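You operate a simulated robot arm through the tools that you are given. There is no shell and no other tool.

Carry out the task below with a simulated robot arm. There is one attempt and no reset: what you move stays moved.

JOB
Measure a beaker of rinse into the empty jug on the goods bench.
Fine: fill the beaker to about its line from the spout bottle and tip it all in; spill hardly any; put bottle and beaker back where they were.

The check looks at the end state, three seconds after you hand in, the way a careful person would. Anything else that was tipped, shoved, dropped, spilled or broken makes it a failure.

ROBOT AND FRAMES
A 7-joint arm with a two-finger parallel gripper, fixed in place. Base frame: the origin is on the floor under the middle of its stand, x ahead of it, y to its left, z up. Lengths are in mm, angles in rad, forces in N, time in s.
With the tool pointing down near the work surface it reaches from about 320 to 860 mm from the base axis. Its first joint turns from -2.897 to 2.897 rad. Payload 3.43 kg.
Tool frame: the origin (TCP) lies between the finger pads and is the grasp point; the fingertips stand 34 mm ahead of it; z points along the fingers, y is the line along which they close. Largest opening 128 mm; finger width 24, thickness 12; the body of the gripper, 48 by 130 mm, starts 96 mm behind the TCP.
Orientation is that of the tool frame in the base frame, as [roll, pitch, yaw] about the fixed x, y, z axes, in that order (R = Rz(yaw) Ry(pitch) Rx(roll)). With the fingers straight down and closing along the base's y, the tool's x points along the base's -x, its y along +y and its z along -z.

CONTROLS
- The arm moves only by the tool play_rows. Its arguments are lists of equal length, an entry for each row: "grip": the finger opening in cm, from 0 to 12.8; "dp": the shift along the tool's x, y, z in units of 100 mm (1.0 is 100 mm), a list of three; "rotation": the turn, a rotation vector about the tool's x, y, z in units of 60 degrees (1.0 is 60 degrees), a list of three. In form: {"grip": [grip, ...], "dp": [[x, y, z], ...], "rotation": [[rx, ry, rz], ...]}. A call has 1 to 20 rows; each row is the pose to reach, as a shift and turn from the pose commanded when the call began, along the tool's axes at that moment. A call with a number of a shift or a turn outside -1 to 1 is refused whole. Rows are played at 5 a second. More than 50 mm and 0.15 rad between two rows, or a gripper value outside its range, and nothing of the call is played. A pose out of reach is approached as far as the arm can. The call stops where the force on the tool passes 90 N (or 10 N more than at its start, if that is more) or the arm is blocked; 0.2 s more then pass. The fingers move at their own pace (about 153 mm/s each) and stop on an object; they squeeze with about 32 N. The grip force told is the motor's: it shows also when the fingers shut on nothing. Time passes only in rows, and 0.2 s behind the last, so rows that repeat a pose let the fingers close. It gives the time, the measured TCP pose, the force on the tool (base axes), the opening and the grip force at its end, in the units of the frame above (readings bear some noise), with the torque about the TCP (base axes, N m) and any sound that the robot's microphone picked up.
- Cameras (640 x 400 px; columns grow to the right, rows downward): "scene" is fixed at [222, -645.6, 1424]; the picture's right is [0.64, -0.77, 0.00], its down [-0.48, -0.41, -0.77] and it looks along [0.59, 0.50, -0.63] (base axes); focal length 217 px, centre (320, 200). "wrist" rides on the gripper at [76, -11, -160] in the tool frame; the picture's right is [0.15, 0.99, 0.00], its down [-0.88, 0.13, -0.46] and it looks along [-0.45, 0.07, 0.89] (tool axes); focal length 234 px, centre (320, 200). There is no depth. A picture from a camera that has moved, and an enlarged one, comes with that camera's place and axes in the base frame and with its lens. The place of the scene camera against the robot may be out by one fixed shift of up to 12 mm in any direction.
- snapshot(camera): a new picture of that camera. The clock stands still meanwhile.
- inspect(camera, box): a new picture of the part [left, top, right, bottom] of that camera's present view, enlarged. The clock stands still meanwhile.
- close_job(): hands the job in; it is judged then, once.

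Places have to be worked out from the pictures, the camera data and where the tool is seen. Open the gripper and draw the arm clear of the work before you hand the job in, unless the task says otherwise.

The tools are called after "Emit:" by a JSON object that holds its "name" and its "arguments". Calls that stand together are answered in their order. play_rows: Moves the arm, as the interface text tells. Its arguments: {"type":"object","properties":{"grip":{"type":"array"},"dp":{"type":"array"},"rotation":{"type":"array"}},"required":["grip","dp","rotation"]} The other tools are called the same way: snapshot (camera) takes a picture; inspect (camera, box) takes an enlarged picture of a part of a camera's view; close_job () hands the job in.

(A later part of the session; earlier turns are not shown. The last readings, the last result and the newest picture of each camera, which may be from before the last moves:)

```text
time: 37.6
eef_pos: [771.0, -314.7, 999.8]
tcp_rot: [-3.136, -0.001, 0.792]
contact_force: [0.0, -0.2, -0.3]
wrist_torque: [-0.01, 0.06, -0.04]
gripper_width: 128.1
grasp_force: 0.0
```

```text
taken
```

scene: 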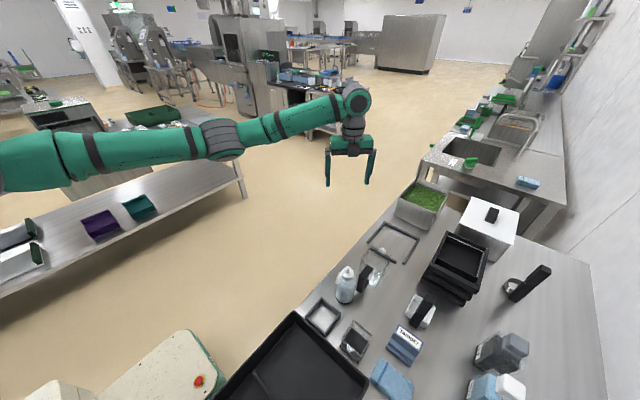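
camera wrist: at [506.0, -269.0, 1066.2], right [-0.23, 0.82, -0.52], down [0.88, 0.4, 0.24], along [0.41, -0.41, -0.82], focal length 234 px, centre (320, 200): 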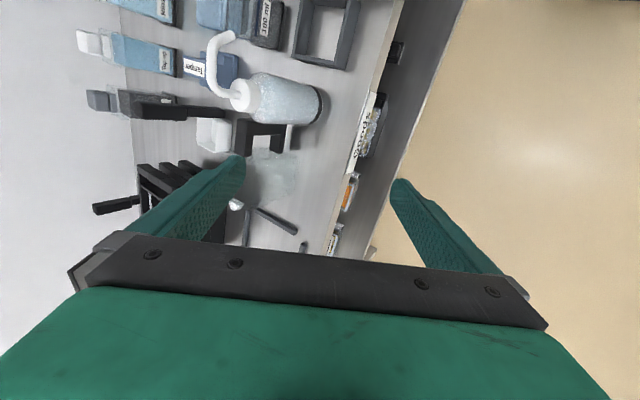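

The tool is vertical at (771, -315, 1000) in a healthy posture. I'll turn it the long free way back to yaw π while moving toward a point above the bottle, staying at z of at least 1000.

Emit:
{"name": "play_rows", "arguments": {"grip": [12.8, 12.8, 12.8, 12.8, 12.8, 12.8, 12.8, 12.8], "dp": [[-0.106, -0.036, -0.025], [-0.212, -0.072, -0.05], [-0.318, -0.108, -0.075], [-0.424, -0.144, -0.1], [-0.53, -0.18, -0.125], [-0.636, -0.216, -0.15], [-0.742, -0.252, -0.175], [-0.847, -0.288, -0.2]], "rotation": [[0, 0, 0.125], [0, 0, 0.25], [0, 0, 0.375], [0, 0, 0.5], [0, 0, 0.625], [0, 0, 0.75], [0, 0, 0.875], [0, 0, 1.0]]}}

Emit:
{"name": "play_rows", "arguments": {"grip": [12.8, 12.8, 12.8, 12.8, 12.8, 12.8, 12.8, 12.8], "dp": [[-0.084, 0.074, -0.02], [-0.168, 0.148, -0.04], [-0.252, 0.222, -0.06], [-0.336, 0.295, -0.08], [-0.42, 0.368, -0.1], [-0.505, 0.442, -0.12], [-0.589, 0.515, -0.14], [-0.673, 0.589, -0.15]], "rotation": [[0, 0, 0.125], [0, 0, 0.25], [0, 0, 0.375], [0, 0, 0.5], [0, 0, 0.625], [0, 0, 0.75], [0, 0, 0.875], [0, 0, 1.0]]}}

Emit:
{"name": "play_rows", "arguments": {"grip": [12.8, 12.8, 12.8, 12.8, 12.8, 12.8, 12.8, 12.8], "dp": [[0.022, 0.11, -0.02], [0.043, 0.22, -0.04], [0.065, 0.33, -0.06], [0.087, 0.439, -0.08], [0.108, 0.548, -0.1], [0.13, 0.658, -0.12], [0.151, 0.767, -0.14], [0.173, 0.877, -0.15]], "rotation": [[0, 0, 0.125], [0, 0, 0.25], [0, 0, 0.375], [0, 0, 0.5], [0, 0, 0.625], [0, 0, 0.75], [0, 0, 0.875], [0, 0, 1.0]]}}

```text
time: 39.4
eef_pos: [690.2, -354.1, 1018.7]
tcp_rot: [-3.139, 0.003, -0.259]
contact_force: [-0.7, 0.9, 0.3]
wrist_torque: [-0.01, 0.0, 0.01]
gripper_width: 127.9
grasp_force: 0.2
```

```text
time: 41.2
eef_pos: [611.2, -392.6, 1033.8]
tcp_rot: [3.14, 0.004, -1.304]
contact_force: [0.5, -0.5, 0.0]
wrist_torque: [-0.02, 0.0, 0.0]
gripper_width: 128.1
grasp_force: 0.1
```

```text
time: 43.0
eef_pos: [530.7, -433.4, 1048.2]
tcp_rot: [-3.141, 0.003, -2.352]
contact_force: [-0.2, -1.2, 0.2]
wrist_torque: [0.0, 0.04, -0.03]
gripper_width: 128.2
grasp_force: 0.1
```

Next I'll finish the yaw to π and move to a spot where I can rehearse the bottle-pour tilt toward -x in the air.

Emit:
{"name": "play_rows", "arguments": {"grip": [12.8, 12.8, 12.8, 12.8, 12.8, 12.8], "dp": [[0.1, -0.04, 0], [0.2, -0.08, 0], [0.3, -0.12, 0], [0.4, -0.16, 0], [0.5, -0.2, 0], [0.602, -0.244, 0]], "rotation": [[0, 0, 0.126], [0, 0, 0.252], [0, 0, 0.378], [0, 0, 0.504], [0, 0, 0.63], [0, 0, 0.754]]}}

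Emit:
{"name": "play_rows", "arguments": {"grip": [12.8, 12.8, 12.8, 12.8], "dp": [[0, -0.25, 0], [0, -0.5, 0], [0, -0.75, 0], [0, -0.97, 0]], "rotation": [[0, 0.08, 0], [0, 0.17, 0], [0, 0.25, 0], [0, 0.333, 0]]}}

Emit:
{"name": "snapshot", "arguments": {"camera": "scene"}}

```text
time: 44.4
eef_pos: [504.8, -493.4, 1048.5]
tcp_rot: [3.138, -0.001, 3.141]
contact_force: [-0.5, -0.1, -0.7]
wrist_torque: [-0.02, 0.03, 0.0]
gripper_width: 127.9
grasp_force: 0.1
```

```text
time: 45.4
eef_pos: [505.9, -590.0, 1046.8]
tcp_rot: [3.14, -0.348, -3.139]
contact_force: [0.2, 0.5, 0.5]
wrist_torque: [-0.05, 0.02, 0.0]
gripper_width: 128.1
grasp_force: 0.1
```

```text
taken
```

scene: 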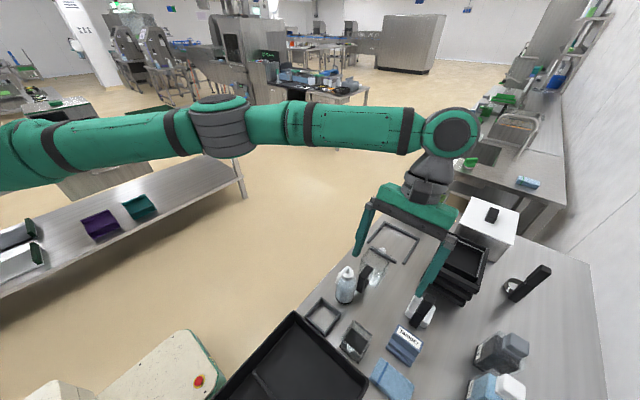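

The lean works. Now I'll rehearse the pour tilt (about tool y) at height to confirm reach and see how the joints behave.

Emit:
{"name": "play_rows", "arguments": {"grip": [12.8, 12.8, 12.8, 12.8, 12.8, 12.8, 12.8, 12.8], "dp": [[0, 0, 0], [0, 0, 0], [0, 0, 0], [0, 0, 0], [0, 0, 0], [0, 0, 0], [0, 0, 0], [0, 0, 0]], "rotation": [[0, -0.125, 0], [0, -0.25, 0], [0, -0.375, 0], [0, -0.5, 0], [0, -0.625, 0], [0, -0.75, 0], [0, -0.875, 0], [0, -1.0, 0]]}}

Emit:
{"name": "play_rows", "arguments": {"grip": [12.8, 12.8, 12.8, 12.8, 12.8], "dp": [[0.12, 0, 0.15], [0.24, 0, 0.3], [0.36, 0, 0.45], [0.48, 0, 0.6], [0.64, 0, 0.766]], "rotation": [[0, -0.12, 0], [0, -0.24, 0], [0, -0.36, 0], [0, -0.48, 0], [0, -0.6, 0]]}}

Emit:
{"name": "snapshot", "arguments": {"camera": "scene"}}

```text
time: 47.2
eef_pos: [505.1, -590.7, 1048.3]
tcp_rot: [3.137, 0.702, 3.139]
contact_force: [0.5, 0.5, -0.8]
wrist_torque: [0.0, 0.03, 0.0]
gripper_width: 128.1
grasp_force: 0.1
```

```text
time: 48.4
eef_pos: [505.2, -591.3, 950.0]
tcp_rot: [3.135, 1.33, 3.139]
contact_force: [-0.1, 0.9, 0.2]
wrist_torque: [0.0, 0.02, 0.0]
gripper_width: 128.2
grasp_force: 0.1
```

```text
taken
```

scene: 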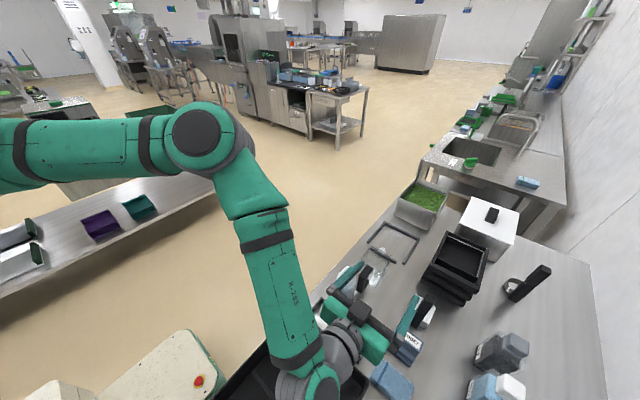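

The tilt is feasible to 76° with a healthy arm posture. I'll reverse it, raise, and go above the bottle with the 20° lean.

Emit:
{"name": "play_rows", "arguments": {"grip": [12.8, 12.8, 12.8, 12.8, 12.8], "dp": [[-0.18, 0, -0.045], [-0.36, 0, -0.09], [-0.54, 0, -0.135], [-0.73, 0, -0.18], [-0.922, 0, -0.227]], "rotation": [[0, 0.12, 0], [0, 0.24, 0], [0, 0.36, 0], [0, 0.48, 0], [0, 0.6, 0]]}}

Emit:
{"name": "play_rows", "arguments": {"grip": [12.8, 12.8, 12.8, 12.8, 12.8, 12.8, 12.8, 12.8], "dp": [[-0.02, 0.12, -0.02], [-0.04, 0.25, -0.04], [-0.06, 0.37, -0.06], [-0.08, 0.5, -0.08], [-0.1, 0.62, -0.1], [-0.12, 0.75, -0.12], [-0.14, 0.87, -0.14], [-0.16, 0.98, -0.16]], "rotation": [[0, 0.125, 0], [0, 0.25, 0], [0, 0.375, 0], [0, 0.5, 0], [0, 0.625, 0], [0, 0.75, 0], [0, 0.875, 0], [0, 1.0, 0]]}}

Emit:
{"name": "snapshot", "arguments": {"camera": "wrist"}}

Emit:
{"name": "snapshot", "arguments": {"camera": "scene"}}

```text
time: 49.6
eef_pos: [508.8, -591.0, 1041.8]
tcp_rot: [3.136, 0.697, 3.138]
contact_force: [-0.1, 0.2, -0.1]
wrist_torque: [-0.02, -0.03, 0.0]
gripper_width: 127.9
grasp_force: 0.0
```

```text
time: 51.4
eef_pos: [507.6, -492.4, 1068.2]
tcp_rot: [3.138, -0.35, -3.139]
contact_force: [-0.2, -0.1, -0.9]
wrist_torque: [0.0, 0.01, -0.01]
gripper_width: 127.7
grasp_force: 0.2
```

```text
taken
camera wrist: at [492.8, -506.5, 1243.5], right [-0.14, 0.99, 0.05], down [0.98, 0.13, 0.13], along [0.12, 0.07, -0.99], focal length 234 px, centre (320, 200)
```

wrist: 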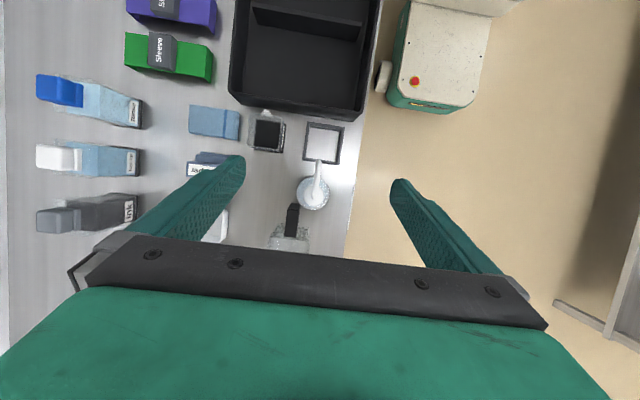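

```text
taken
```

scene: 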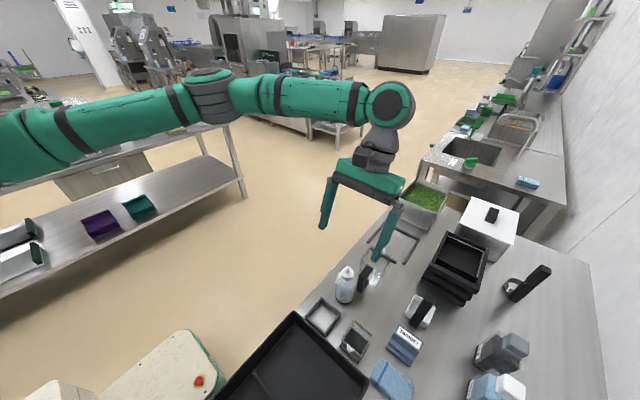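

With this lean the wrist camera looks almost straight down, which is ideal for measuring. I'll zoom in on the bottle, beaker and jug.

Emit:
{"name": "inspect", "arguments": {"camera": "wrist", "box": [240, 95, 360, 170]}}

Emit:
{"name": "inspect", "arguments": {"camera": "wrist", "box": [250, 150, 370, 250]}}

```text
5.33 times, centred on (300, 132) of wrist
camera zoom: at [492.8, -506.5, 1243.5], right [-0.14, 0.99, 0.05], down [0.98, 0.13, 0.13], along [0.12, 0.07, -0.99], focal length 1249 px, centre (427, 560)
```

zoom: 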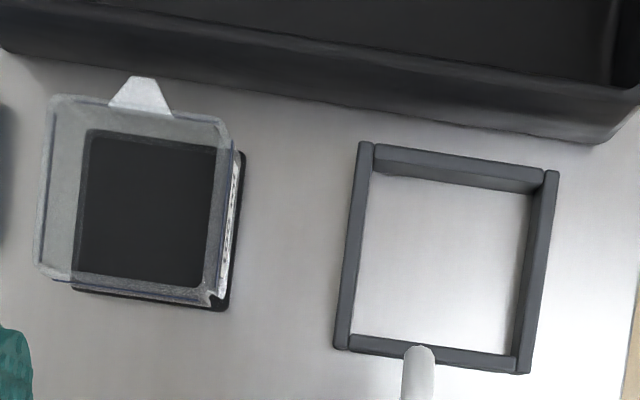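

```text
4.00 times, centred on (310, 200) of wrist
camera zoom: at [492.8, -506.5, 1243.5], right [-0.14, 0.99, 0.05], down [0.98, 0.13, 0.13], along [0.12, 0.07, -0.99], focal length 937 px, centre (360, 200)
```

zoom: 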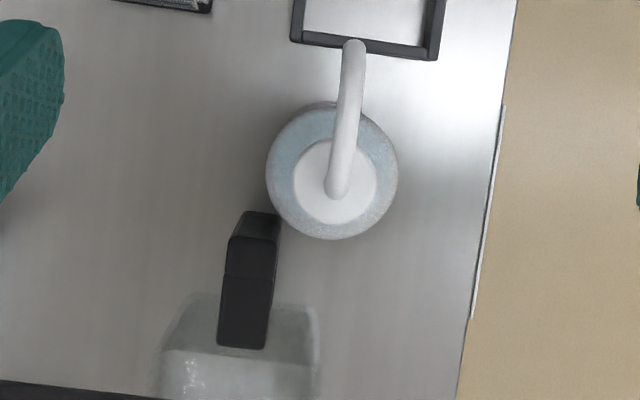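

The measurements agree well:
- Bottle axis: (530.5, -492.5), radius 28.5.
- Beaker: centre (437, -592), about 57.5 mm square, rim z about 812, lip tip at x about 398.
- Jug: x 612–681, y -556 to -487.

I'll descend over the bottle with the fingers straddling ±y, in stages.

Emit:
{"name": "play_rows", "arguments": {"grip": [12.0, 11.0, 10.0], "dp": [[-0.16, 0, 0.21], [-0.32, 0, 0.42], [-0.477, 0, 0.635]], "rotation": [[0, 0, 0], [0, 0, 0], [0, 0, 0]]}}

Emit:
{"name": "play_rows", "arguments": {"grip": [10.0, 10.0, 10.0], "dp": [[-0.103, 0, 0.282], [-0.206, 0, 0.563], [-0.309, 0, 0.845]], "rotation": [[0, 0, 0], [0, 0, 0], [0, 0, 0]]}}

Emit:
{"name": "snapshot", "arguments": {"camera": "wrist"}}

Emit:
{"name": "inspect", "arguments": {"camera": "scene", "box": [310, 200, 430, 310]}}

```text
time: 52.2
eef_pos: [530.9, -492.5, 989.9]
tcp_rot: [3.137, -0.349, -3.139]
contact_force: [-0.7, -0.9, 0.9]
wrist_torque: [-0.04, -0.02, 0.0]
gripper_width: 100.4
grasp_force: 0.0
```

```text
time: 53.0
eef_pos: [531.1, -490.4, 898.6]
tcp_rot: [3.137, -0.347, -3.138]
contact_force: [-0.7, -0.1, -0.1]
wrist_torque: [0.01, 0.0, 0.0]
gripper_width: 100.0
grasp_force: 0.1
```

```text
taken
camera wrist: at [514.9, -504.1, 1074.8], right [-0.14, 0.99, 0.05], down [0.98, 0.13, 0.13], along [0.12, 0.07, -0.99], focal length 234 px, centre (320, 200)
```

wrist: 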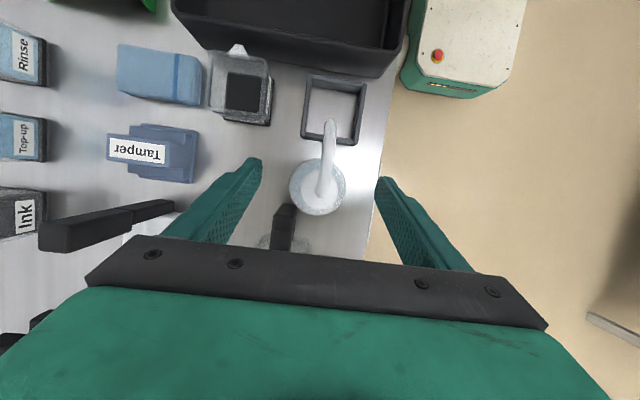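

```text
3.64 times, centred on (370, 255) of scene
camera zoom: at [222.0, -645.6, 1424.0], right [0.64, -0.77, 0.0], down [-0.48, -0.41, -0.77], along [0.59, 0.5, -0.63], focal length 790 px, centre (138, 0)
```

zoom: 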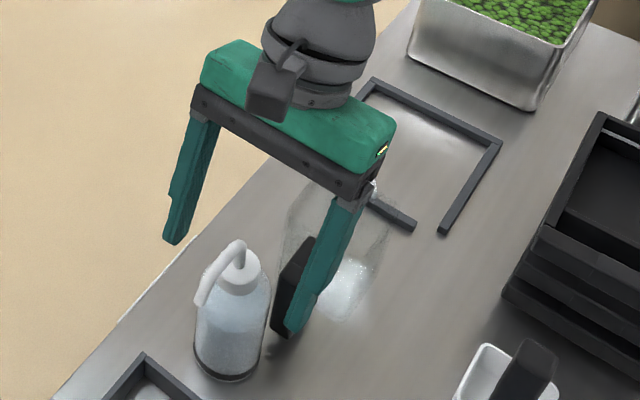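

The fingers straddle the bottle symmetrically. I'll descend the last 66 mm to grasp height (TCP about z 832), keeping them open.

Emit:
{"name": "play_rows", "arguments": {"grip": [10.0, 10.0, 10.0, 10.0], "dp": [[-0.06, -0.01, 0.16], [-0.112, -0.02, 0.32], [-0.167, -0.02, 0.48], [-0.222, -0.02, 0.628]], "rotation": [[0, 0, 0], [0, 0, 0], [0, 0, 0], [0, 0, 0]]}}

Emit:
{"name": "inspect", "arguments": {"camera": "scene", "box": [310, 210, 430, 310]}}

Emit:
{"name": "snapshot", "arguments": {"camera": "wrist"}}

```text
time: 54.0
eef_pos: [531.8, -494.8, 832.9]
tcp_rot: [3.139, -0.35, -3.138]
contact_force: [0.6, -0.3, 0.3]
wrist_torque: [0.02, -0.02, 0.01]
gripper_width: 100.1
grasp_force: 0.0
```

```text
4.00 times, centred on (370, 260) of scene
camera zoom: at [222.0, -645.6, 1424.0], right [0.64, -0.77, 0.0], down [-0.48, -0.41, -0.77], along [0.59, 0.5, -0.63], focal length 868 px, centre (120, -40)
```

zoom: 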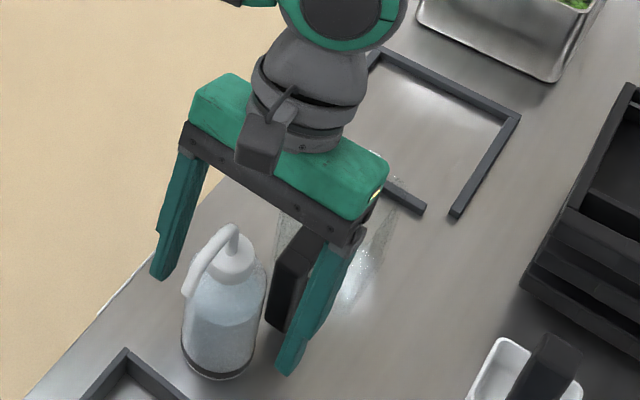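

```text
taken
camera wrist: at [515.8, -508.1, 1009.6], right [-0.14, 0.99, 0.05], down [0.98, 0.13, 0.13], along [0.12, 0.07, -0.99], focal length 234 px, centre (320, 200)
```

wrist: 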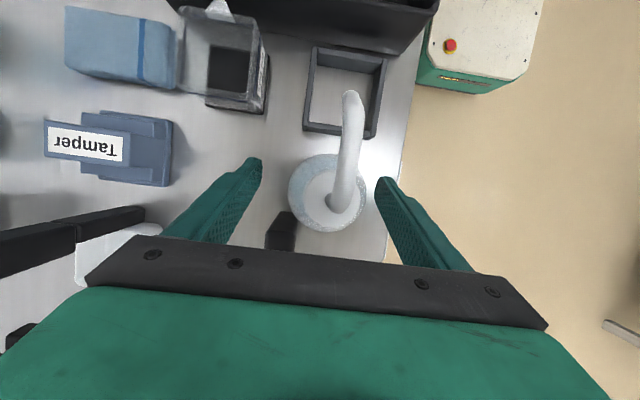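

The gripper sits about 2 mm to -y of the bottle's axis. I'll nudge +2 mm and close gently in steps, watching width and force in case squeezing makes it squirt.

Emit:
{"name": "play_rows", "arguments": {"grip": [10.0, 8.0, 7.0, 6.4], "dp": [[0, 0.02, 0], [0, 0.02, 0], [0, 0.02, 0], [0, 0.02, 0]], "rotation": [[0, 0, 0], [0, 0, 0], [0, 0, 0], [0, 0, 0]]}}

Emit:
{"name": "inspect", "arguments": {"camera": "wrist", "box": [230, 80, 420, 250]}}

```text
time: 55.0
eef_pos: [531.7, -493.0, 834.3]
tcp_rot: [3.138, -0.348, -3.139]
contact_force: [-0.3, -0.3, -0.1]
wrist_torque: [0.01, 0.02, 0.0]
gripper_width: 64.0
grasp_force: 0.1
```

```text
2.35 times, centred on (325, 165) of wrist
camera zoom: at [515.9, -506.4, 1009.7], right [-0.14, 0.99, 0.05], down [0.98, 0.13, 0.13], along [0.12, 0.07, -0.99], focal length 551 px, centre (308, 282)
```

zoom: 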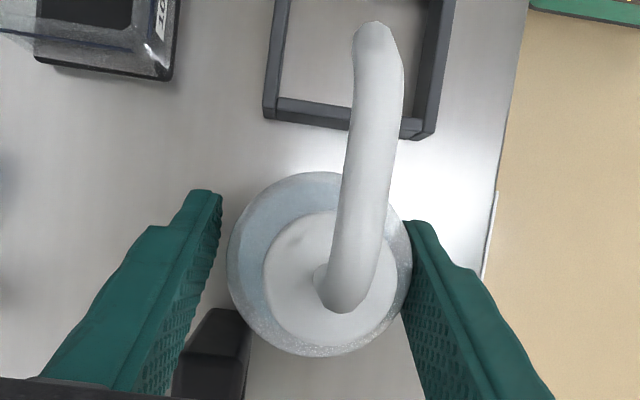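

The bottle is centred within about 1 mm. I'll close further in small steps to feel the contact.

Emit:
{"name": "play_rows", "arguments": {"grip": [6.1, 5.9, 5.8, 5.8], "dp": [[0, 0, 0], [0, 0, 0], [0, 0, 0], [0, 0, 0]], "rotation": [[0, 0, 0], [0, 0, 0], [0, 0, 0], [0, 0, 0]]}}

Emit:
{"name": "play_rows", "arguments": {"grip": [5.7, 5.6, 5.6], "dp": [[0, 0, 0], [0, 0, 0], [0, 0, 0]], "rotation": [[0, 0, 0], [0, 0, 0], [0, 0, 0]]}}

```text
time: 56.0
eef_pos: [531.7, -492.3, 833.4]
tcp_rot: [3.137, -0.349, -3.137]
contact_force: [-0.2, 1.0, 0.6]
wrist_torque: [0.06, -0.01, 0.0]
gripper_width: 58.2
grasp_force: 0.3
```

```text
time: 56.8
eef_pos: [531.1, -494.4, 833.5]
tcp_rot: [3.139, -0.348, -3.137]
contact_force: [0.2, 0.4, 0.8]
wrist_torque: [0.04, 0.0, 0.01]
gripper_width: 57.1
grasp_force: 11.2
```

Contact is at 57.1 mm with 11 N of grip and no sound. I'll check that nothing is coming out of the spout.

Emit:
{"name": "inspect", "arguments": {"camera": "scene", "box": [310, 230, 400, 310]}}

Emit:
{"name": "inspect", "arguments": {"camera": "wrist", "box": [230, 40, 420, 210]}}

```text
5.00 times, centred on (355, 270) of scene
camera zoom: at [222.0, -645.6, 1424.0], right [0.64, -0.77, 0.0], down [-0.48, -0.41, -0.77], along [0.59, 0.5, -0.63], focal length 1086 px, centre (145, -150)
```

zoom: 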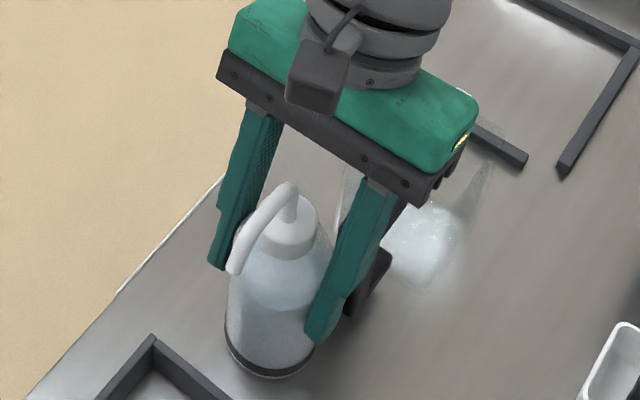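

```text
2.35 times, centred on (325, 125) of wrist
camera zoom: at [515.9, -506.4, 1009.7], right [-0.14, 0.99, 0.05], down [0.98, 0.13, 0.13], along [0.12, 0.07, -0.99], focal length 551 px, centre (308, 376)
```

zoom: 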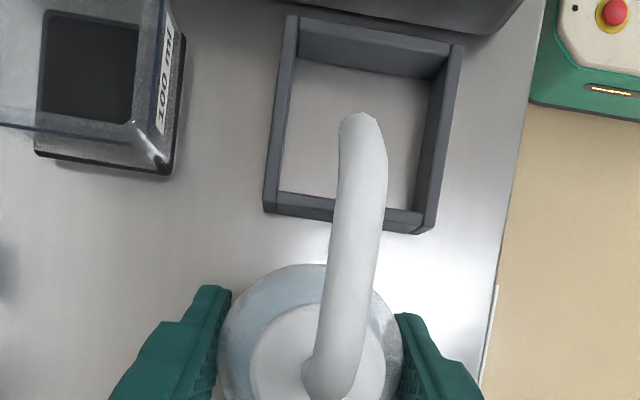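

Nothing is leaking. I'll firm up the grip for a secure hold and check again.

Emit:
{"name": "play_rows", "arguments": {"grip": [5.5, 5.4, 5.4], "dp": [[0, 0, 0], [0, 0, 0], [0, 0, 0]], "rotation": [[0, 0, 0], [0, 0, 0], [0, 0, 0]]}}

Emit:
{"name": "play_rows", "arguments": {"grip": [5.0, 5.0, 5.0], "dp": [[0, 0, 0], [0, 0, 0], [0, 0, 0]], "rotation": [[0, 0, 0], [0, 0, 0], [0, 0, 0]]}}

Emit:
{"name": "inspect", "arguments": {"camera": "wrist", "box": [230, 40, 420, 210]}}

```text
time: 57.6
eef_pos: [532.2, -491.3, 834.3]
tcp_rot: [3.139, -0.348, -3.139]
contact_force: [0.2, 0.3, 0.0]
wrist_torque: [-0.03, 0.01, -0.02]
gripper_width: 56.6
grasp_force: 32.1
```

```text
time: 58.4
eef_pos: [531.8, -492.1, 834.3]
tcp_rot: [3.139, -0.349, -3.138]
contact_force: [0.3, 0.7, 0.5]
wrist_torque: [-0.13, 0.02, 0.0]
gripper_width: 56.7
grasp_force: 32.1
```

```text
2.35 times, centred on (325, 125) of wrist
camera zoom: at [515.9, -506.4, 1009.7], right [-0.14, 0.99, 0.05], down [0.98, 0.13, 0.13], along [0.12, 0.07, -0.99], focal length 551 px, centre (308, 376)
```

zoom: 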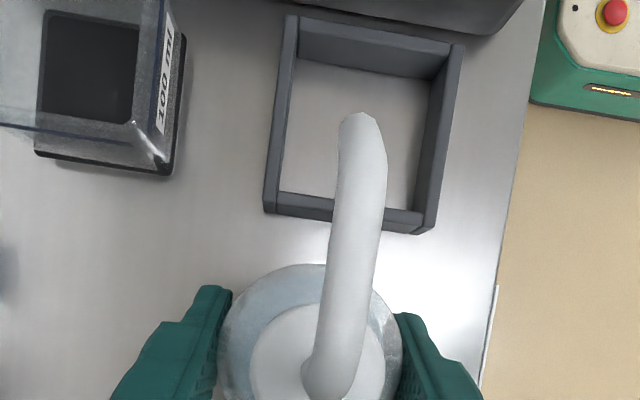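

The grip is firm at 32 N, the bottle is rigid and nothing leaks. The grasp pose is TCP (531.7, -492.6, 834.0) with a 20° lean. I'll lift straight up and read the weight.

Emit:
{"name": "play_rows", "arguments": {"grip": [5.0, 5.0, 5.0, 5.0, 5.0], "dp": [[0.017, 0, -0.047], [0.069, 0, -0.188], [0.137, 0, -0.376], [0.206, 0, -0.564], [0.274, 0, -0.752]], "rotation": [[0, 0, 0], [0, 0, 0], [0, 0, 0], [0, 0, 0], [0, 0, 0]]}}

Emit:
{"name": "play_rows", "arguments": {"grip": [5.0], "dp": [[0, 0, 0]], "rotation": [[0, 0, 0]]}}

Emit:
{"name": "play_rows", "arguments": {"grip": [5.0], "dp": [[0, 0, 0]], "rotation": [[0, 0, 0]]}}

Emit:
{"name": "snapshot", "arguments": {"camera": "wrist"}}

Emit:
{"name": "snapshot", "arguments": {"camera": "scene"}}

```text
time: 59.6
eef_pos: [532.8, -493.8, 913.3]
tcp_rot: [3.138, -0.349, -3.138]
contact_force: [0.9, 0.0, -2.9]
wrist_torque: [0.03, -0.02, 0.03]
gripper_width: 56.6
grasp_force: 32.0
```

```text
time: 60.0
eef_pos: [533.0, -495.0, 912.5]
tcp_rot: [3.138, -0.349, -3.136]
contact_force: [0.5, -0.5, -3.0]
wrist_torque: [0.01, -0.04, -0.01]
gripper_width: 56.4
grasp_force: 31.8
```

```text
time: 60.4
eef_pos: [533.7, -494.2, 912.8]
tcp_rot: [3.138, -0.349, -3.138]
contact_force: [0.2, 0.5, -2.6]
wrist_torque: [0.0, -0.01, 0.01]
gripper_width: 56.6
grasp_force: 32.0
```

```text
taken
camera wrist: at [517.4, -507.2, 1088.7], right [-0.14, 0.99, 0.05], down [0.98, 0.13, 0.13], along [0.12, 0.07, -0.99], focal length 234 px, centre (320, 200)
```

wrist: 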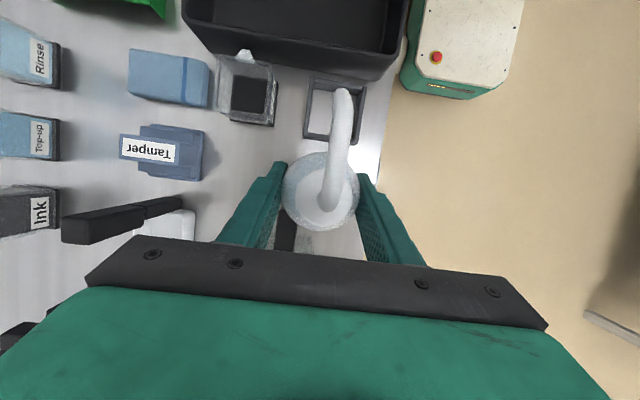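

```text
taken
```

scene: 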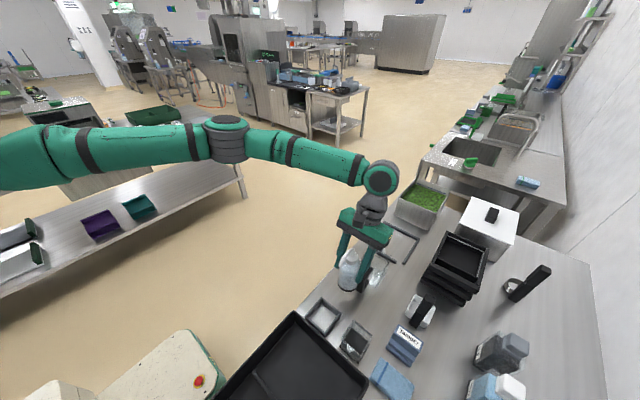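

The bottle weighs about 2.9 N and is held well. Now I'll carry it upright to the start of the pour, with the spout tip high above the beaker.

Emit:
{"name": "play_rows", "arguments": {"grip": [5.0, 5.0, 5.0, 5.0, 5.0, 5.0, 5.0, 5.0], "dp": [[0.02, -0.04, 0.0], [0.08, -0.15, 0.002], [0.16, -0.31, 0.004], [0.25, -0.5, 0.006], [0.34, -0.69, 0.008], [0.43, -0.85, 0.01], [0.485, -0.96, 0.012], [0.503, -0.994, 0.013]], "rotation": [[0, 0, 0], [0, 0, 0], [0, 0, 0], [0, 0, 0], [0, 0, 0], [0, 0, 0], [0, 0, 0], [0, 0, 0]]}}

Emit:
{"name": "snapshot", "arguments": {"camera": "wrist"}}

Emit:
{"name": "snapshot", "arguments": {"camera": "scene"}}

```text
time: 62.2
eef_pos: [482.9, -593.3, 929.0]
tcp_rot: [3.137, -0.35, -3.138]
contact_force: [0.1, 0.6, -2.6]
wrist_torque: [0.0, 0.02, 0.01]
gripper_width: 56.6
grasp_force: 32.1
```

```text
taken
camera wrist: at [467.7, -606.8, 1104.2], right [-0.14, 0.99, 0.05], down [0.98, 0.13, 0.13], along [0.12, 0.07, -0.99], focal length 234 px, centre (320, 200)
```

wrist: 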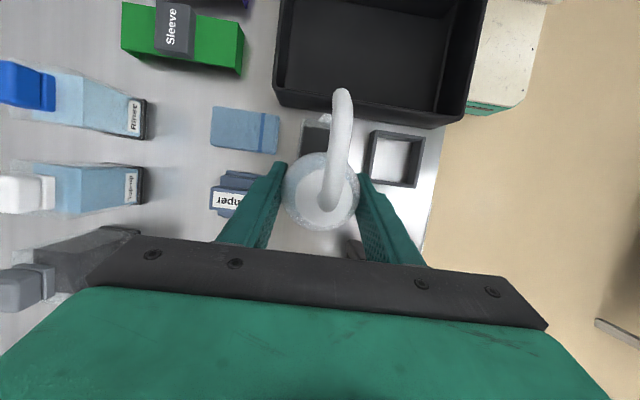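

```text
taken
```

scene: 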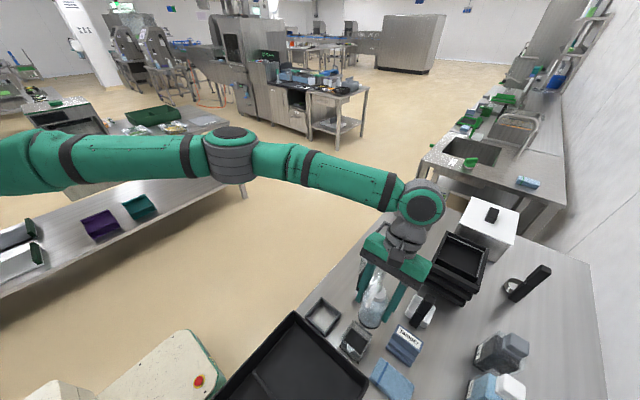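

I'm in position. I'll tilt to 35°, keeping the spout tip over the beaker and well above it, and check.

Emit:
{"name": "play_rows", "arguments": {"grip": [5.0, 5.0, 5.0, 5.0, 5.0, 5.0, 5.0, 5.0], "dp": [[-0.05, 0, 0.055], [-0.1, 0, 0.11], [-0.15, 0, 0.164], [-0.2, 0, 0.219], [-0.25, 0, 0.274], [-0.3, 0, 0.329], [-0.35, 0, 0.384], [-0.399, 0, 0.438]], "rotation": [[0, -0.073, 0], [0, -0.146, 0], [0, -0.219, 0], [0, -0.292, 0], [0, -0.365, 0], [0, -0.438, 0], [0, -0.51, 0], [0, -0.583, 0]]}}

Emit:
{"name": "snapshot", "arguments": {"camera": "wrist"}}

Emit:
{"name": "snapshot", "arguments": {"camera": "scene"}}

```text
time: 64.0
eef_pos: [504.3, -590.1, 875.1]
tcp_rot: [3.138, 0.263, -3.141]
contact_force: [-0.1, -0.1, -2.3]
wrist_torque: [-0.02, 0.04, -0.02]
gripper_width: 56.6
grasp_force: 31.6
```

```text
taken
camera wrist: at [391.0, -604.5, 1008.5], right [-0.14, 0.99, -0.04], down [0.73, 0.13, 0.67], along [0.67, 0.07, -0.74], focal length 234 px, centre (320, 200)
```

wrist: 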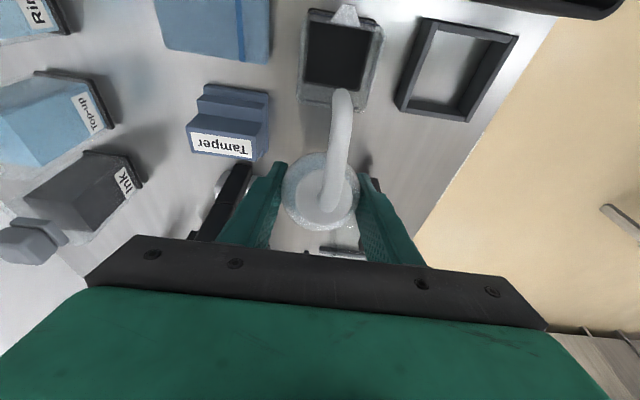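

```text
taken
```

scene: 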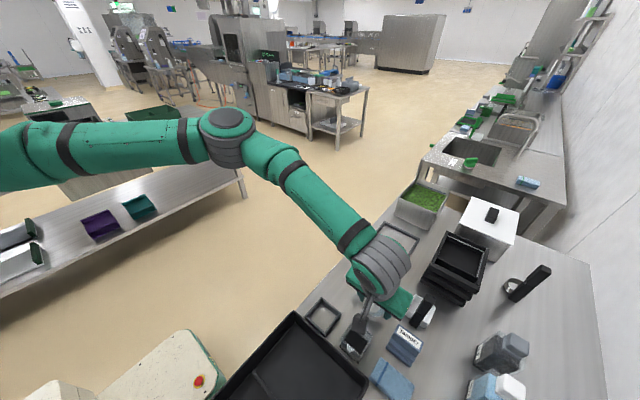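

The wrist camera sees both the spout tip and the beaker. The tip is at y about -593, well centred. No flow yet at 35°, so I'll go to 45° and lower the tip a little.

Emit:
{"name": "play_rows", "arguments": {"grip": [5.0, 5.0, 5.0, 5.0], "dp": [[0.01, 0.01, 0.05], [0.02, 0.01, 0.1], [0.03, 0.01, 0.16], [0.042, 0.01, 0.211]], "rotation": [[0, -0.042, 0], [0, -0.083, 0], [0, -0.125, 0], [0, -0.167, 0]]}}

Emit:
{"name": "inspect", "arguments": {"camera": "wrist", "box": [230, 0, 430, 240]}}

```text
time: 65.0
eef_pos: [507.4, -591.1, 852.1]
tcp_rot: [3.138, 0.439, 3.14]
contact_force: [-0.4, 0.1, -2.4]
wrist_torque: [-0.04, 0.08, 0.05]
gripper_width: 56.8
grasp_force: 31.5
```

```text
1.67 times, centred on (330, 120) of wrist
camera zoom: at [372.7, -604.4, 964.6], right [-0.13, 0.99, -0.06], down [0.6, 0.13, 0.79], along [0.79, 0.07, -0.62], focal length 390 px, centre (303, 333)
```

zoom: 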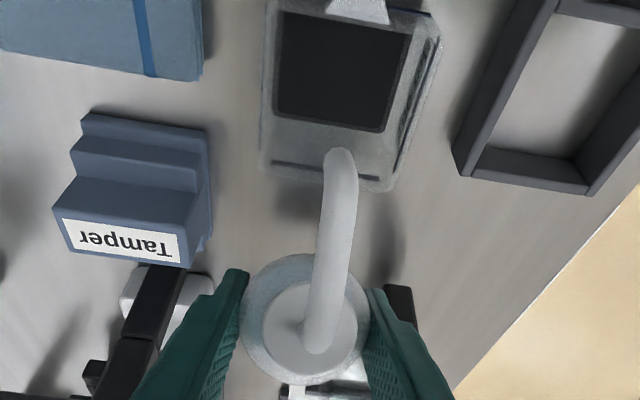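

The tip is at about (428, -593, 855), inside the beaker opening as seen from above, with no flow at 45°. I'll step to 50° and look.

Emit:
{"name": "play_rows", "arguments": {"grip": [5.0, 5.0, 5.0], "dp": [[0, 0.01, 0], [0, 0.01, 0], [0, 0.01, 0]], "rotation": [[0, -0.042, 0], [0, -0.083, 0], [0, -0.083, 0]]}}

Emit:
{"name": "inspect", "arguments": {"camera": "wrist", "box": [230, 0, 430, 240]}}

Emit:
{"name": "inspect", "arguments": {"camera": "scene", "box": [320, 290, 400, 370]}}

```text
time: 65.8
eef_pos: [507.1, -591.3, 851.6]
tcp_rot: [3.136, 0.525, 3.141]
contact_force: [0.0, 0.3, -1.5]
wrist_torque: [0.01, 0.03, 0.01]
gripper_width: 56.5
grasp_force: 32.1
```

```text
1.67 times, centred on (330, 120) of wrist
camera zoom: at [363.0, -603.0, 952.5], right [-0.13, 0.99, -0.07], down [0.53, 0.13, 0.84], along [0.84, 0.07, -0.54], focal length 390 px, centre (303, 333)
```

zoom: 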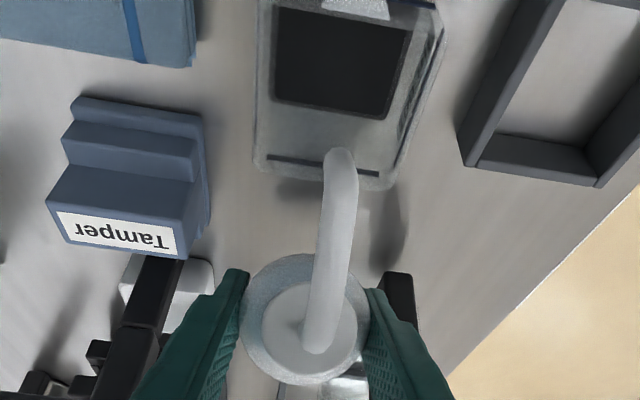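

```text
5.00 times, centred on (360, 330) of scene
camera zoom: at [222.0, -645.6, 1424.0], right [0.64, -0.77, 0.0], down [-0.48, -0.41, -0.77], along [0.59, 0.5, -0.63], focal length 1086 px, centre (120, -450)
```

zoom: 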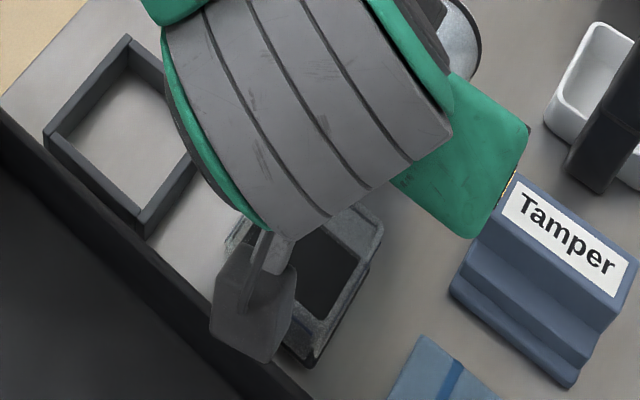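

No flow yet at 50°. On to 55°.

Emit:
{"name": "play_rows", "arguments": {"grip": [5.0, 5.0, 5.0], "dp": [[-0.002, 0.0, -0.01], [-0.003, 0.0, -0.019], [-0.003, 0.0, -0.019]], "rotation": [[0, -0.042, 0], [0, -0.083, 0], [0, -0.083, 0]]}}

Emit:
{"name": "inspect", "arguments": {"camera": "wrist", "box": [230, 0, 430, 240]}}

```text
time: 66.6
eef_pos: [506.5, -589.7, 854.1]
tcp_rot: [3.139, 0.611, -3.141]
contact_force: [-0.7, -0.6, -2.2]
wrist_torque: [-0.03, 0.07, 0.0]
gripper_width: 56.4
grasp_force: 32.8
```

```text
1.67 times, centred on (330, 120) of wrist
camera zoom: at [353.6, -603.1, 941.7], right [-0.12, 0.99, -0.08], down [0.46, 0.13, 0.88], along [0.88, 0.07, -0.47], focal length 390 px, centre (303, 333)
```

zoom: 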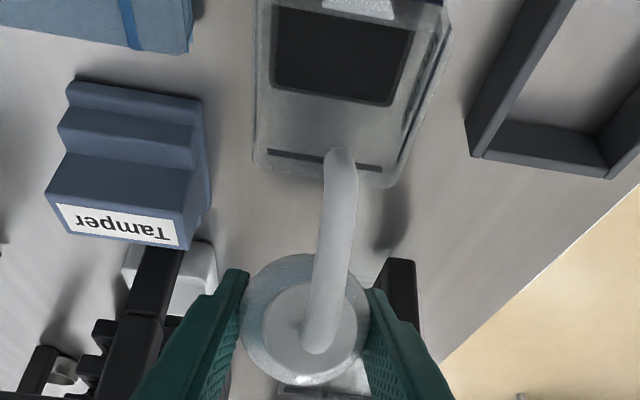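

Still dry at 55°. Next is 60°, with the tip held over the beaker.

Emit:
{"name": "play_rows", "arguments": {"grip": [5.0, 5.0, 5.0], "dp": [[-0.01, 0.0, -0.027], [-0.021, 0.0, -0.054], [-0.021, 0.0, -0.054]], "rotation": [[0, -0.042, 0], [0, -0.083, 0], [0, -0.083, 0]]}}

Emit:
{"name": "inspect", "arguments": {"camera": "wrist", "box": [230, 0, 430, 240]}}

```text
time: 67.4
eef_pos: [506.1, -589.8, 861.2]
tcp_rot: [3.135, 0.698, -3.141]
contact_force: [0.5, 0.8, -2.8]
wrist_torque: [0.0, 0.07, 0.0]
gripper_width: 56.9
grasp_force: 31.3
```

```text
1.67 times, centred on (330, 120) of wrist
camera zoom: at [346.1, -603.3, 933.6], right [-0.11, 0.99, -0.09], down [0.38, 0.13, 0.92], along [0.92, 0.07, -0.39], focal length 390 px, centre (303, 333)
```

zoom: 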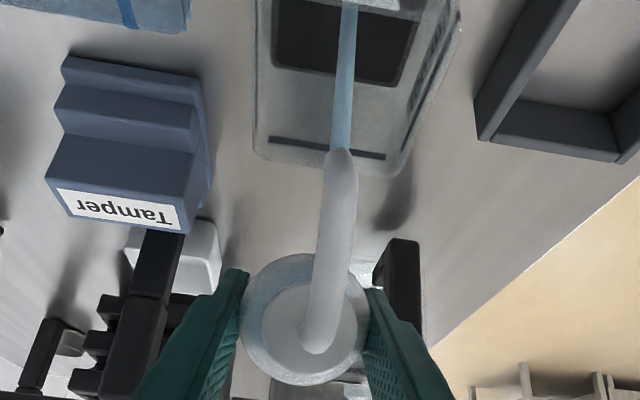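

Flow has started at 60°. The stream falls vertically at about x 426, inside the beaker. I'll shift 6 mm toward the centre and let it run briefly.

Emit:
{"name": "play_rows", "arguments": {"grip": [5.0, 5.0, 5.0], "dp": [[-0.023, 0.0, 0.02], [-0.046, 0.0, 0.039], [-0.046, 0.0, 0.039]], "rotation": [[0, 0, 0], [0, 0, 0], [0, 0, 0]]}}

Emit:
{"name": "inspect", "arguments": {"camera": "wrist", "box": [270, 0, 430, 100]}}

Emit:
{"name": "inspect", "arguments": {"camera": "scene", "box": [330, 300, 390, 370]}}

```text
time: 68.2
eef_pos: [511.7, -589.8, 858.5]
tcp_rot: [3.136, 0.698, 3.14]
contact_force: [0.6, 0.4, -2.2]
wrist_torque: [-0.02, 0.07, -0.05]
gripper_width: 57.0
grasp_force: 32.4
```

```text
4.00 times, centred on (350, 50) of wrist
camera zoom: at [352.5, -603.0, 933.1], right [-0.11, 0.99, -0.09], down [0.38, 0.13, 0.92], along [0.92, 0.07, -0.39], focal length 937 px, centre (200, 800)
```

zoom: 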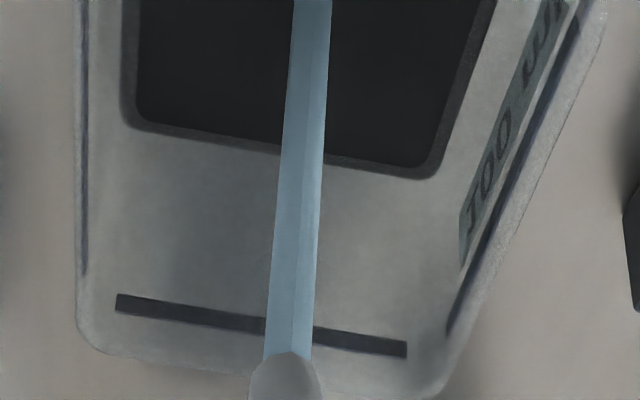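

```text
5.71 times, centred on (360, 335) of scene
camera zoom: at [222.0, -645.6, 1424.0], right [0.64, -0.77, 0.0], down [-0.48, -0.41, -0.77], along [0.59, 0.5, -0.63], focal length 1241 px, centre (91, -571)
```

zoom: 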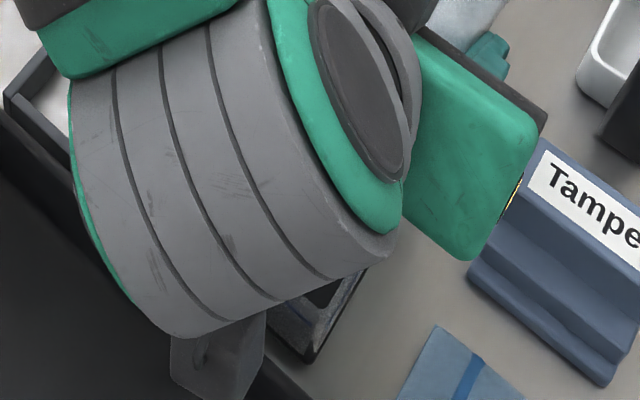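

The stream is going cleanly into the middle of the beaker. I'll hold for another second and check for a rising level.

Emit:
{"name": "play_rows", "arguments": {"grip": [5.0, 5.0, 5.0, 5.0, 5.0], "dp": [[0, 0, 0], [0, 0, 0], [0, 0, 0], [0, 0, 0], [0, 0, 0]], "rotation": [[0, 0, 0], [0, 0, 0], [0, 0, 0], [0, 0, 0], [0, 0, 0]]}}

Emit:
{"name": "inspect", "arguments": {"camera": "wrist", "box": [270, 0, 430, 100]}}

```text
time: 69.4
eef_pos: [512.4, -590.1, 858.2]
tcp_rot: [3.136, 0.699, 3.141]
contact_force: [0.7, 0.7, -1.9]
wrist_torque: [0.03, 0.03, -0.02]
gripper_width: 56.5
grasp_force: 31.8
```

```text
4.00 times, centred on (350, 50) of wrist
camera zoom: at [352.4, -603.0, 933.1], right [-0.11, 0.99, -0.09], down [0.38, 0.13, 0.92], along [0.92, 0.07, -0.39], focal length 937 px, centre (200, 800)
```

zoom: 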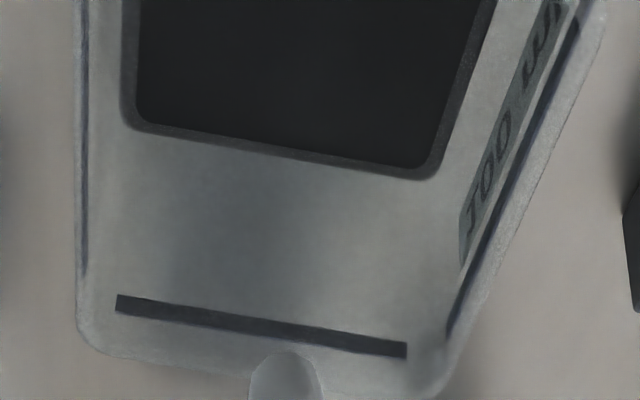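

The stream stopped by itself: the liquid had fallen to the spout's level at 60°. So each extra tilt meters out a bit more. I'll continue to 65°, tip held in place, and hold.

Emit:
{"name": "play_rows", "arguments": {"grip": [5.0, 5.0, 5.0, 5.0, 5.0, 5.0, 5.0], "dp": [[-0.007, 0.0, -0.016], [-0.014, 0.0, -0.032], [-0.021, 0.0, -0.048], [-0.028, 0.0, -0.063], [-0.028, 0.0, -0.063], [-0.028, 0.0, -0.063], [-0.028, 0.0, -0.063]], "rotation": [[0, -0.021, 0], [0, -0.042, 0], [0, -0.063, 0], [0, -0.083, 0], [0, -0.083, 0], [0, -0.083, 0], [0, -0.083, 0]]}}

Emit:
{"name": "inspect", "arguments": {"camera": "wrist", "box": [250, 0, 430, 112]}}

```text
time: 71.0
eef_pos: [509.9, -590.3, 865.5]
tcp_rot: [3.137, 0.785, 3.14]
contact_force: [-0.2, -1.3, -2.7]
wrist_torque: [-0.01, 0.09, 0.02]
gripper_width: 56.6
grasp_force: 31.6
```

```text
3.56 times, centred on (340, 56) of wrist
camera zoom: at [344.0, -602.9, 925.8], right [-0.11, 0.99, -0.1], down [0.3, 0.13, 0.95], along [0.95, 0.07, -0.31], focal length 833 px, centre (249, 712)
```

zoom: 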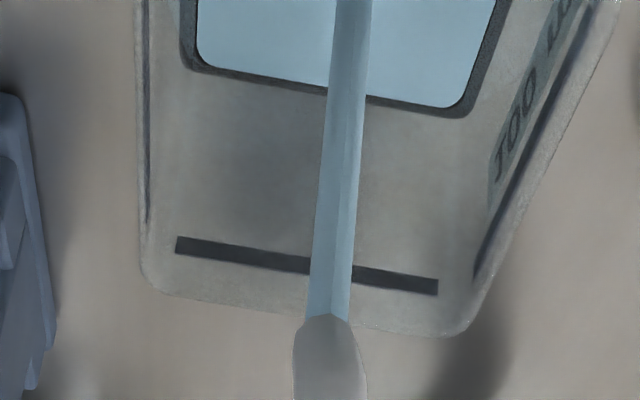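

Liquid now shows over the beaker floor, and the stream is still running well centred. I'll keep holding and watch.

Emit:
{"name": "play_rows", "arguments": {"grip": [5.0, 5.0, 5.0, 5.0], "dp": [[0, 0, 0], [0, 0, 0], [0, 0, 0], [0, 0, 0]], "rotation": [[0, 0, 0], [0, 0, 0], [0, 0, 0], [0, 0, 0]]}}

Emit:
{"name": "inspect", "arguments": {"camera": "wrist", "box": [250, 0, 430, 112]}}

```text
time: 72.0
eef_pos: [509.1, -589.9, 866.3]
tcp_rot: [3.136, 0.784, 3.14]
contact_force: [0.6, 0.2, -2.7]
wrist_torque: [0.04, 0.11, 0.01]
gripper_width: 56.5
grasp_force: 32.2
```

```text
3.56 times, centred on (340, 56) of wrist
camera zoom: at [344.0, -602.9, 925.7], right [-0.11, 0.99, -0.1], down [0.3, 0.13, 0.94], along [0.95, 0.07, -0.31], focal length 833 px, centre (249, 712)
```

zoom: 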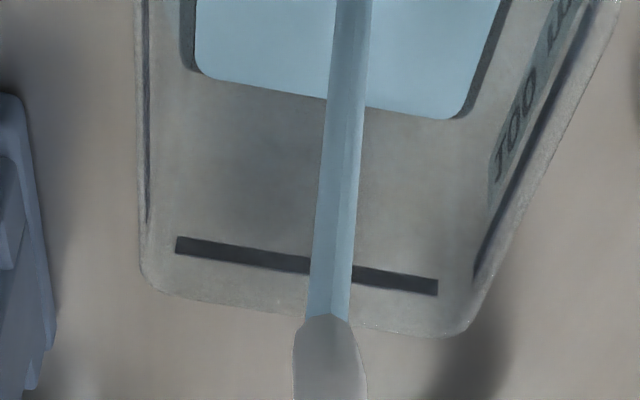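

The level is rising slowly, and the line is at about z 797. I'll hold for two more seconds.

Emit:
{"name": "play_rows", "arguments": {"grip": [5.0, 5.0, 5.0, 5.0, 5.0, 5.0, 5.0, 5.0, 5.0, 5.0], "dp": [[0, 0, 0], [0, 0, 0], [0, 0, 0], [0, 0, 0], [0, 0, 0], [0, 0, 0], [0, 0, 0], [0, 0, 0], [0, 0, 0], [0, 0, 0]], "rotation": [[0, 0, 0], [0, 0, 0], [0, 0, 0], [0, 0, 0], [0, 0, 0], [0, 0, 0], [0, 0, 0], [0, 0, 0], [0, 0, 0], [0, 0, 0]]}}

Emit:
{"name": "inspect", "arguments": {"camera": "wrist", "box": [250, 0, 430, 112]}}

```text
time: 74.2
eef_pos: [509.9, -590.3, 866.1]
tcp_rot: [3.137, 0.785, 3.141]
contact_force: [0.5, 1.6, -2.1]
wrist_torque: [-0.01, 0.09, 0.0]
gripper_width: 56.8
grasp_force: 31.9
```

```text
3.56 times, centred on (340, 56) of wrist
camera zoom: at [344.0, -602.9, 925.7], right [-0.11, 0.99, -0.1], down [0.3, 0.13, 0.94], along [0.95, 0.07, -0.31], focal length 833 px, centre (249, 712)
```

zoom: 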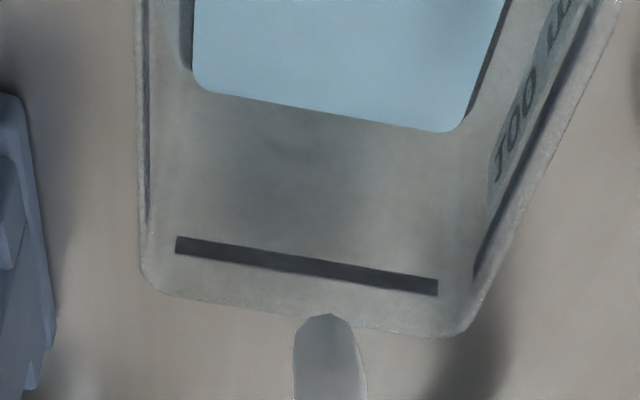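

It stopped again at 65°, with the level near z 763 (about 20 ml). The stream lands around x 444, well inside. I'll step to 70°, shift the tip slightly toward -x, and hold until it stops.

Emit:
{"name": "play_rows", "arguments": {"grip": [5.0, 5.0, 5.0, 5.0, 5.0, 5.0, 5.0, 5.0, 5.0, 5.0, 5.0, 5.0], "dp": [[-0.003, 0.0, -0.019], [-0.006, 0.0, -0.038], [-0.01, 0.0, -0.057], [-0.013, 0.0, -0.076], [-0.013, 0.0, -0.076], [-0.013, 0.0, -0.076], [-0.013, 0.0, -0.076], [-0.013, 0.0, -0.076], [-0.013, 0.0, -0.076], [-0.013, 0.0, -0.076], [-0.013, 0.0, -0.076], [-0.013, 0.0, -0.076]], "rotation": [[0, -0.021, 0], [0, -0.042, 0], [0, -0.063, 0], [0, -0.083, 0], [0, -0.083, 0], [0, -0.083, 0], [0, -0.083, 0], [0, -0.083, 0], [0, -0.083, 0], [0, -0.083, 0], [0, -0.083, 0], [0, -0.083, 0]]}}

Emit:
{"name": "inspect", "arguments": {"camera": "wrist", "box": [250, 0, 430, 112]}}

```text
time: 76.8
eef_pos: [505.2, -590.5, 872.5]
tcp_rot: [3.135, 0.869, 3.141]
contact_force: [0.5, -0.1, -1.6]
wrist_torque: [-0.02, 0.06, 0.02]
gripper_width: 56.4
grasp_force: 31.7
```

```text
3.56 times, centred on (340, 56) of wrist
camera zoom: at [334.9, -603.2, 917.4], right [-0.1, 0.99, -0.11], down [0.22, 0.13, 0.97], along [0.97, 0.07, -0.23], focal length 833 px, centre (249, 712)
```

zoom: 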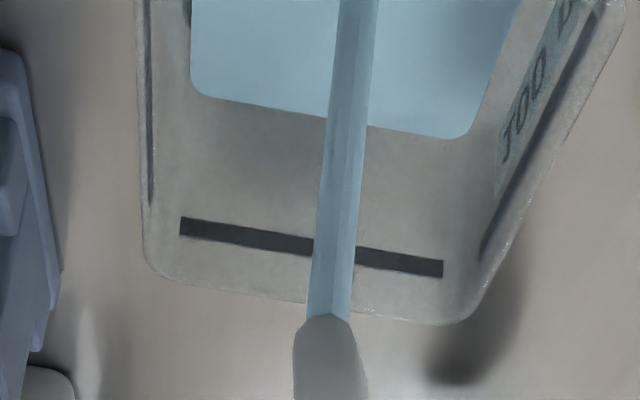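

The level is now about z 771, with the line at about 798, and it's still flowing steadily at 70°. I'll continue.

Emit:
{"name": "play_rows", "arguments": {"grip": [5.0, 5.0, 5.0, 5.0, 5.0, 5.0, 5.0, 5.0], "dp": [[0, 0, 0], [0, 0, 0], [0, 0, 0], [0, 0, 0], [0, 0, 0], [0, 0, 0], [0, 0, 0], [0, 0, 0]], "rotation": [[0, 0, 0], [0, 0, 0], [0, 0, 0], [0, 0, 0], [0, 0, 0], [0, 0, 0], [0, 0, 0], [0, 0, 0]]}}

Emit:
{"name": "inspect", "arguments": {"camera": "wrist", "box": [250, 0, 430, 112]}}

```text
time: 78.6
eef_pos: [505.9, -589.8, 872.9]
tcp_rot: [3.136, 0.872, 3.141]
contact_force: [0.2, 0.8, -1.4]
wrist_torque: [0.01, 0.08, -0.03]
gripper_width: 56.4
grasp_force: 31.6
```

```text
3.56 times, centred on (340, 56) of wrist
camera zoom: at [334.9, -603.2, 917.4], right [-0.1, 0.99, -0.11], down [0.22, 0.13, 0.97], along [0.97, 0.07, -0.23], focal length 833 px, centre (249, 712)
```

zoom: 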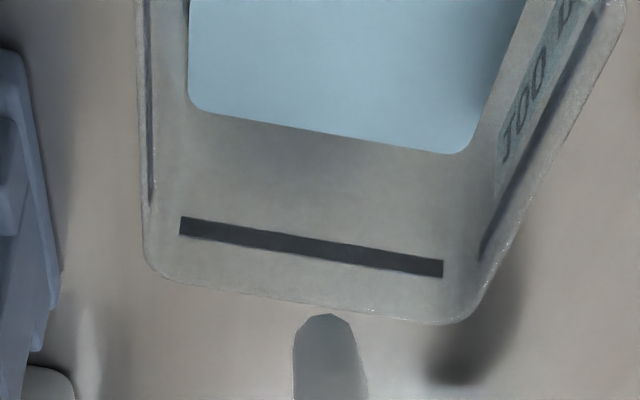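

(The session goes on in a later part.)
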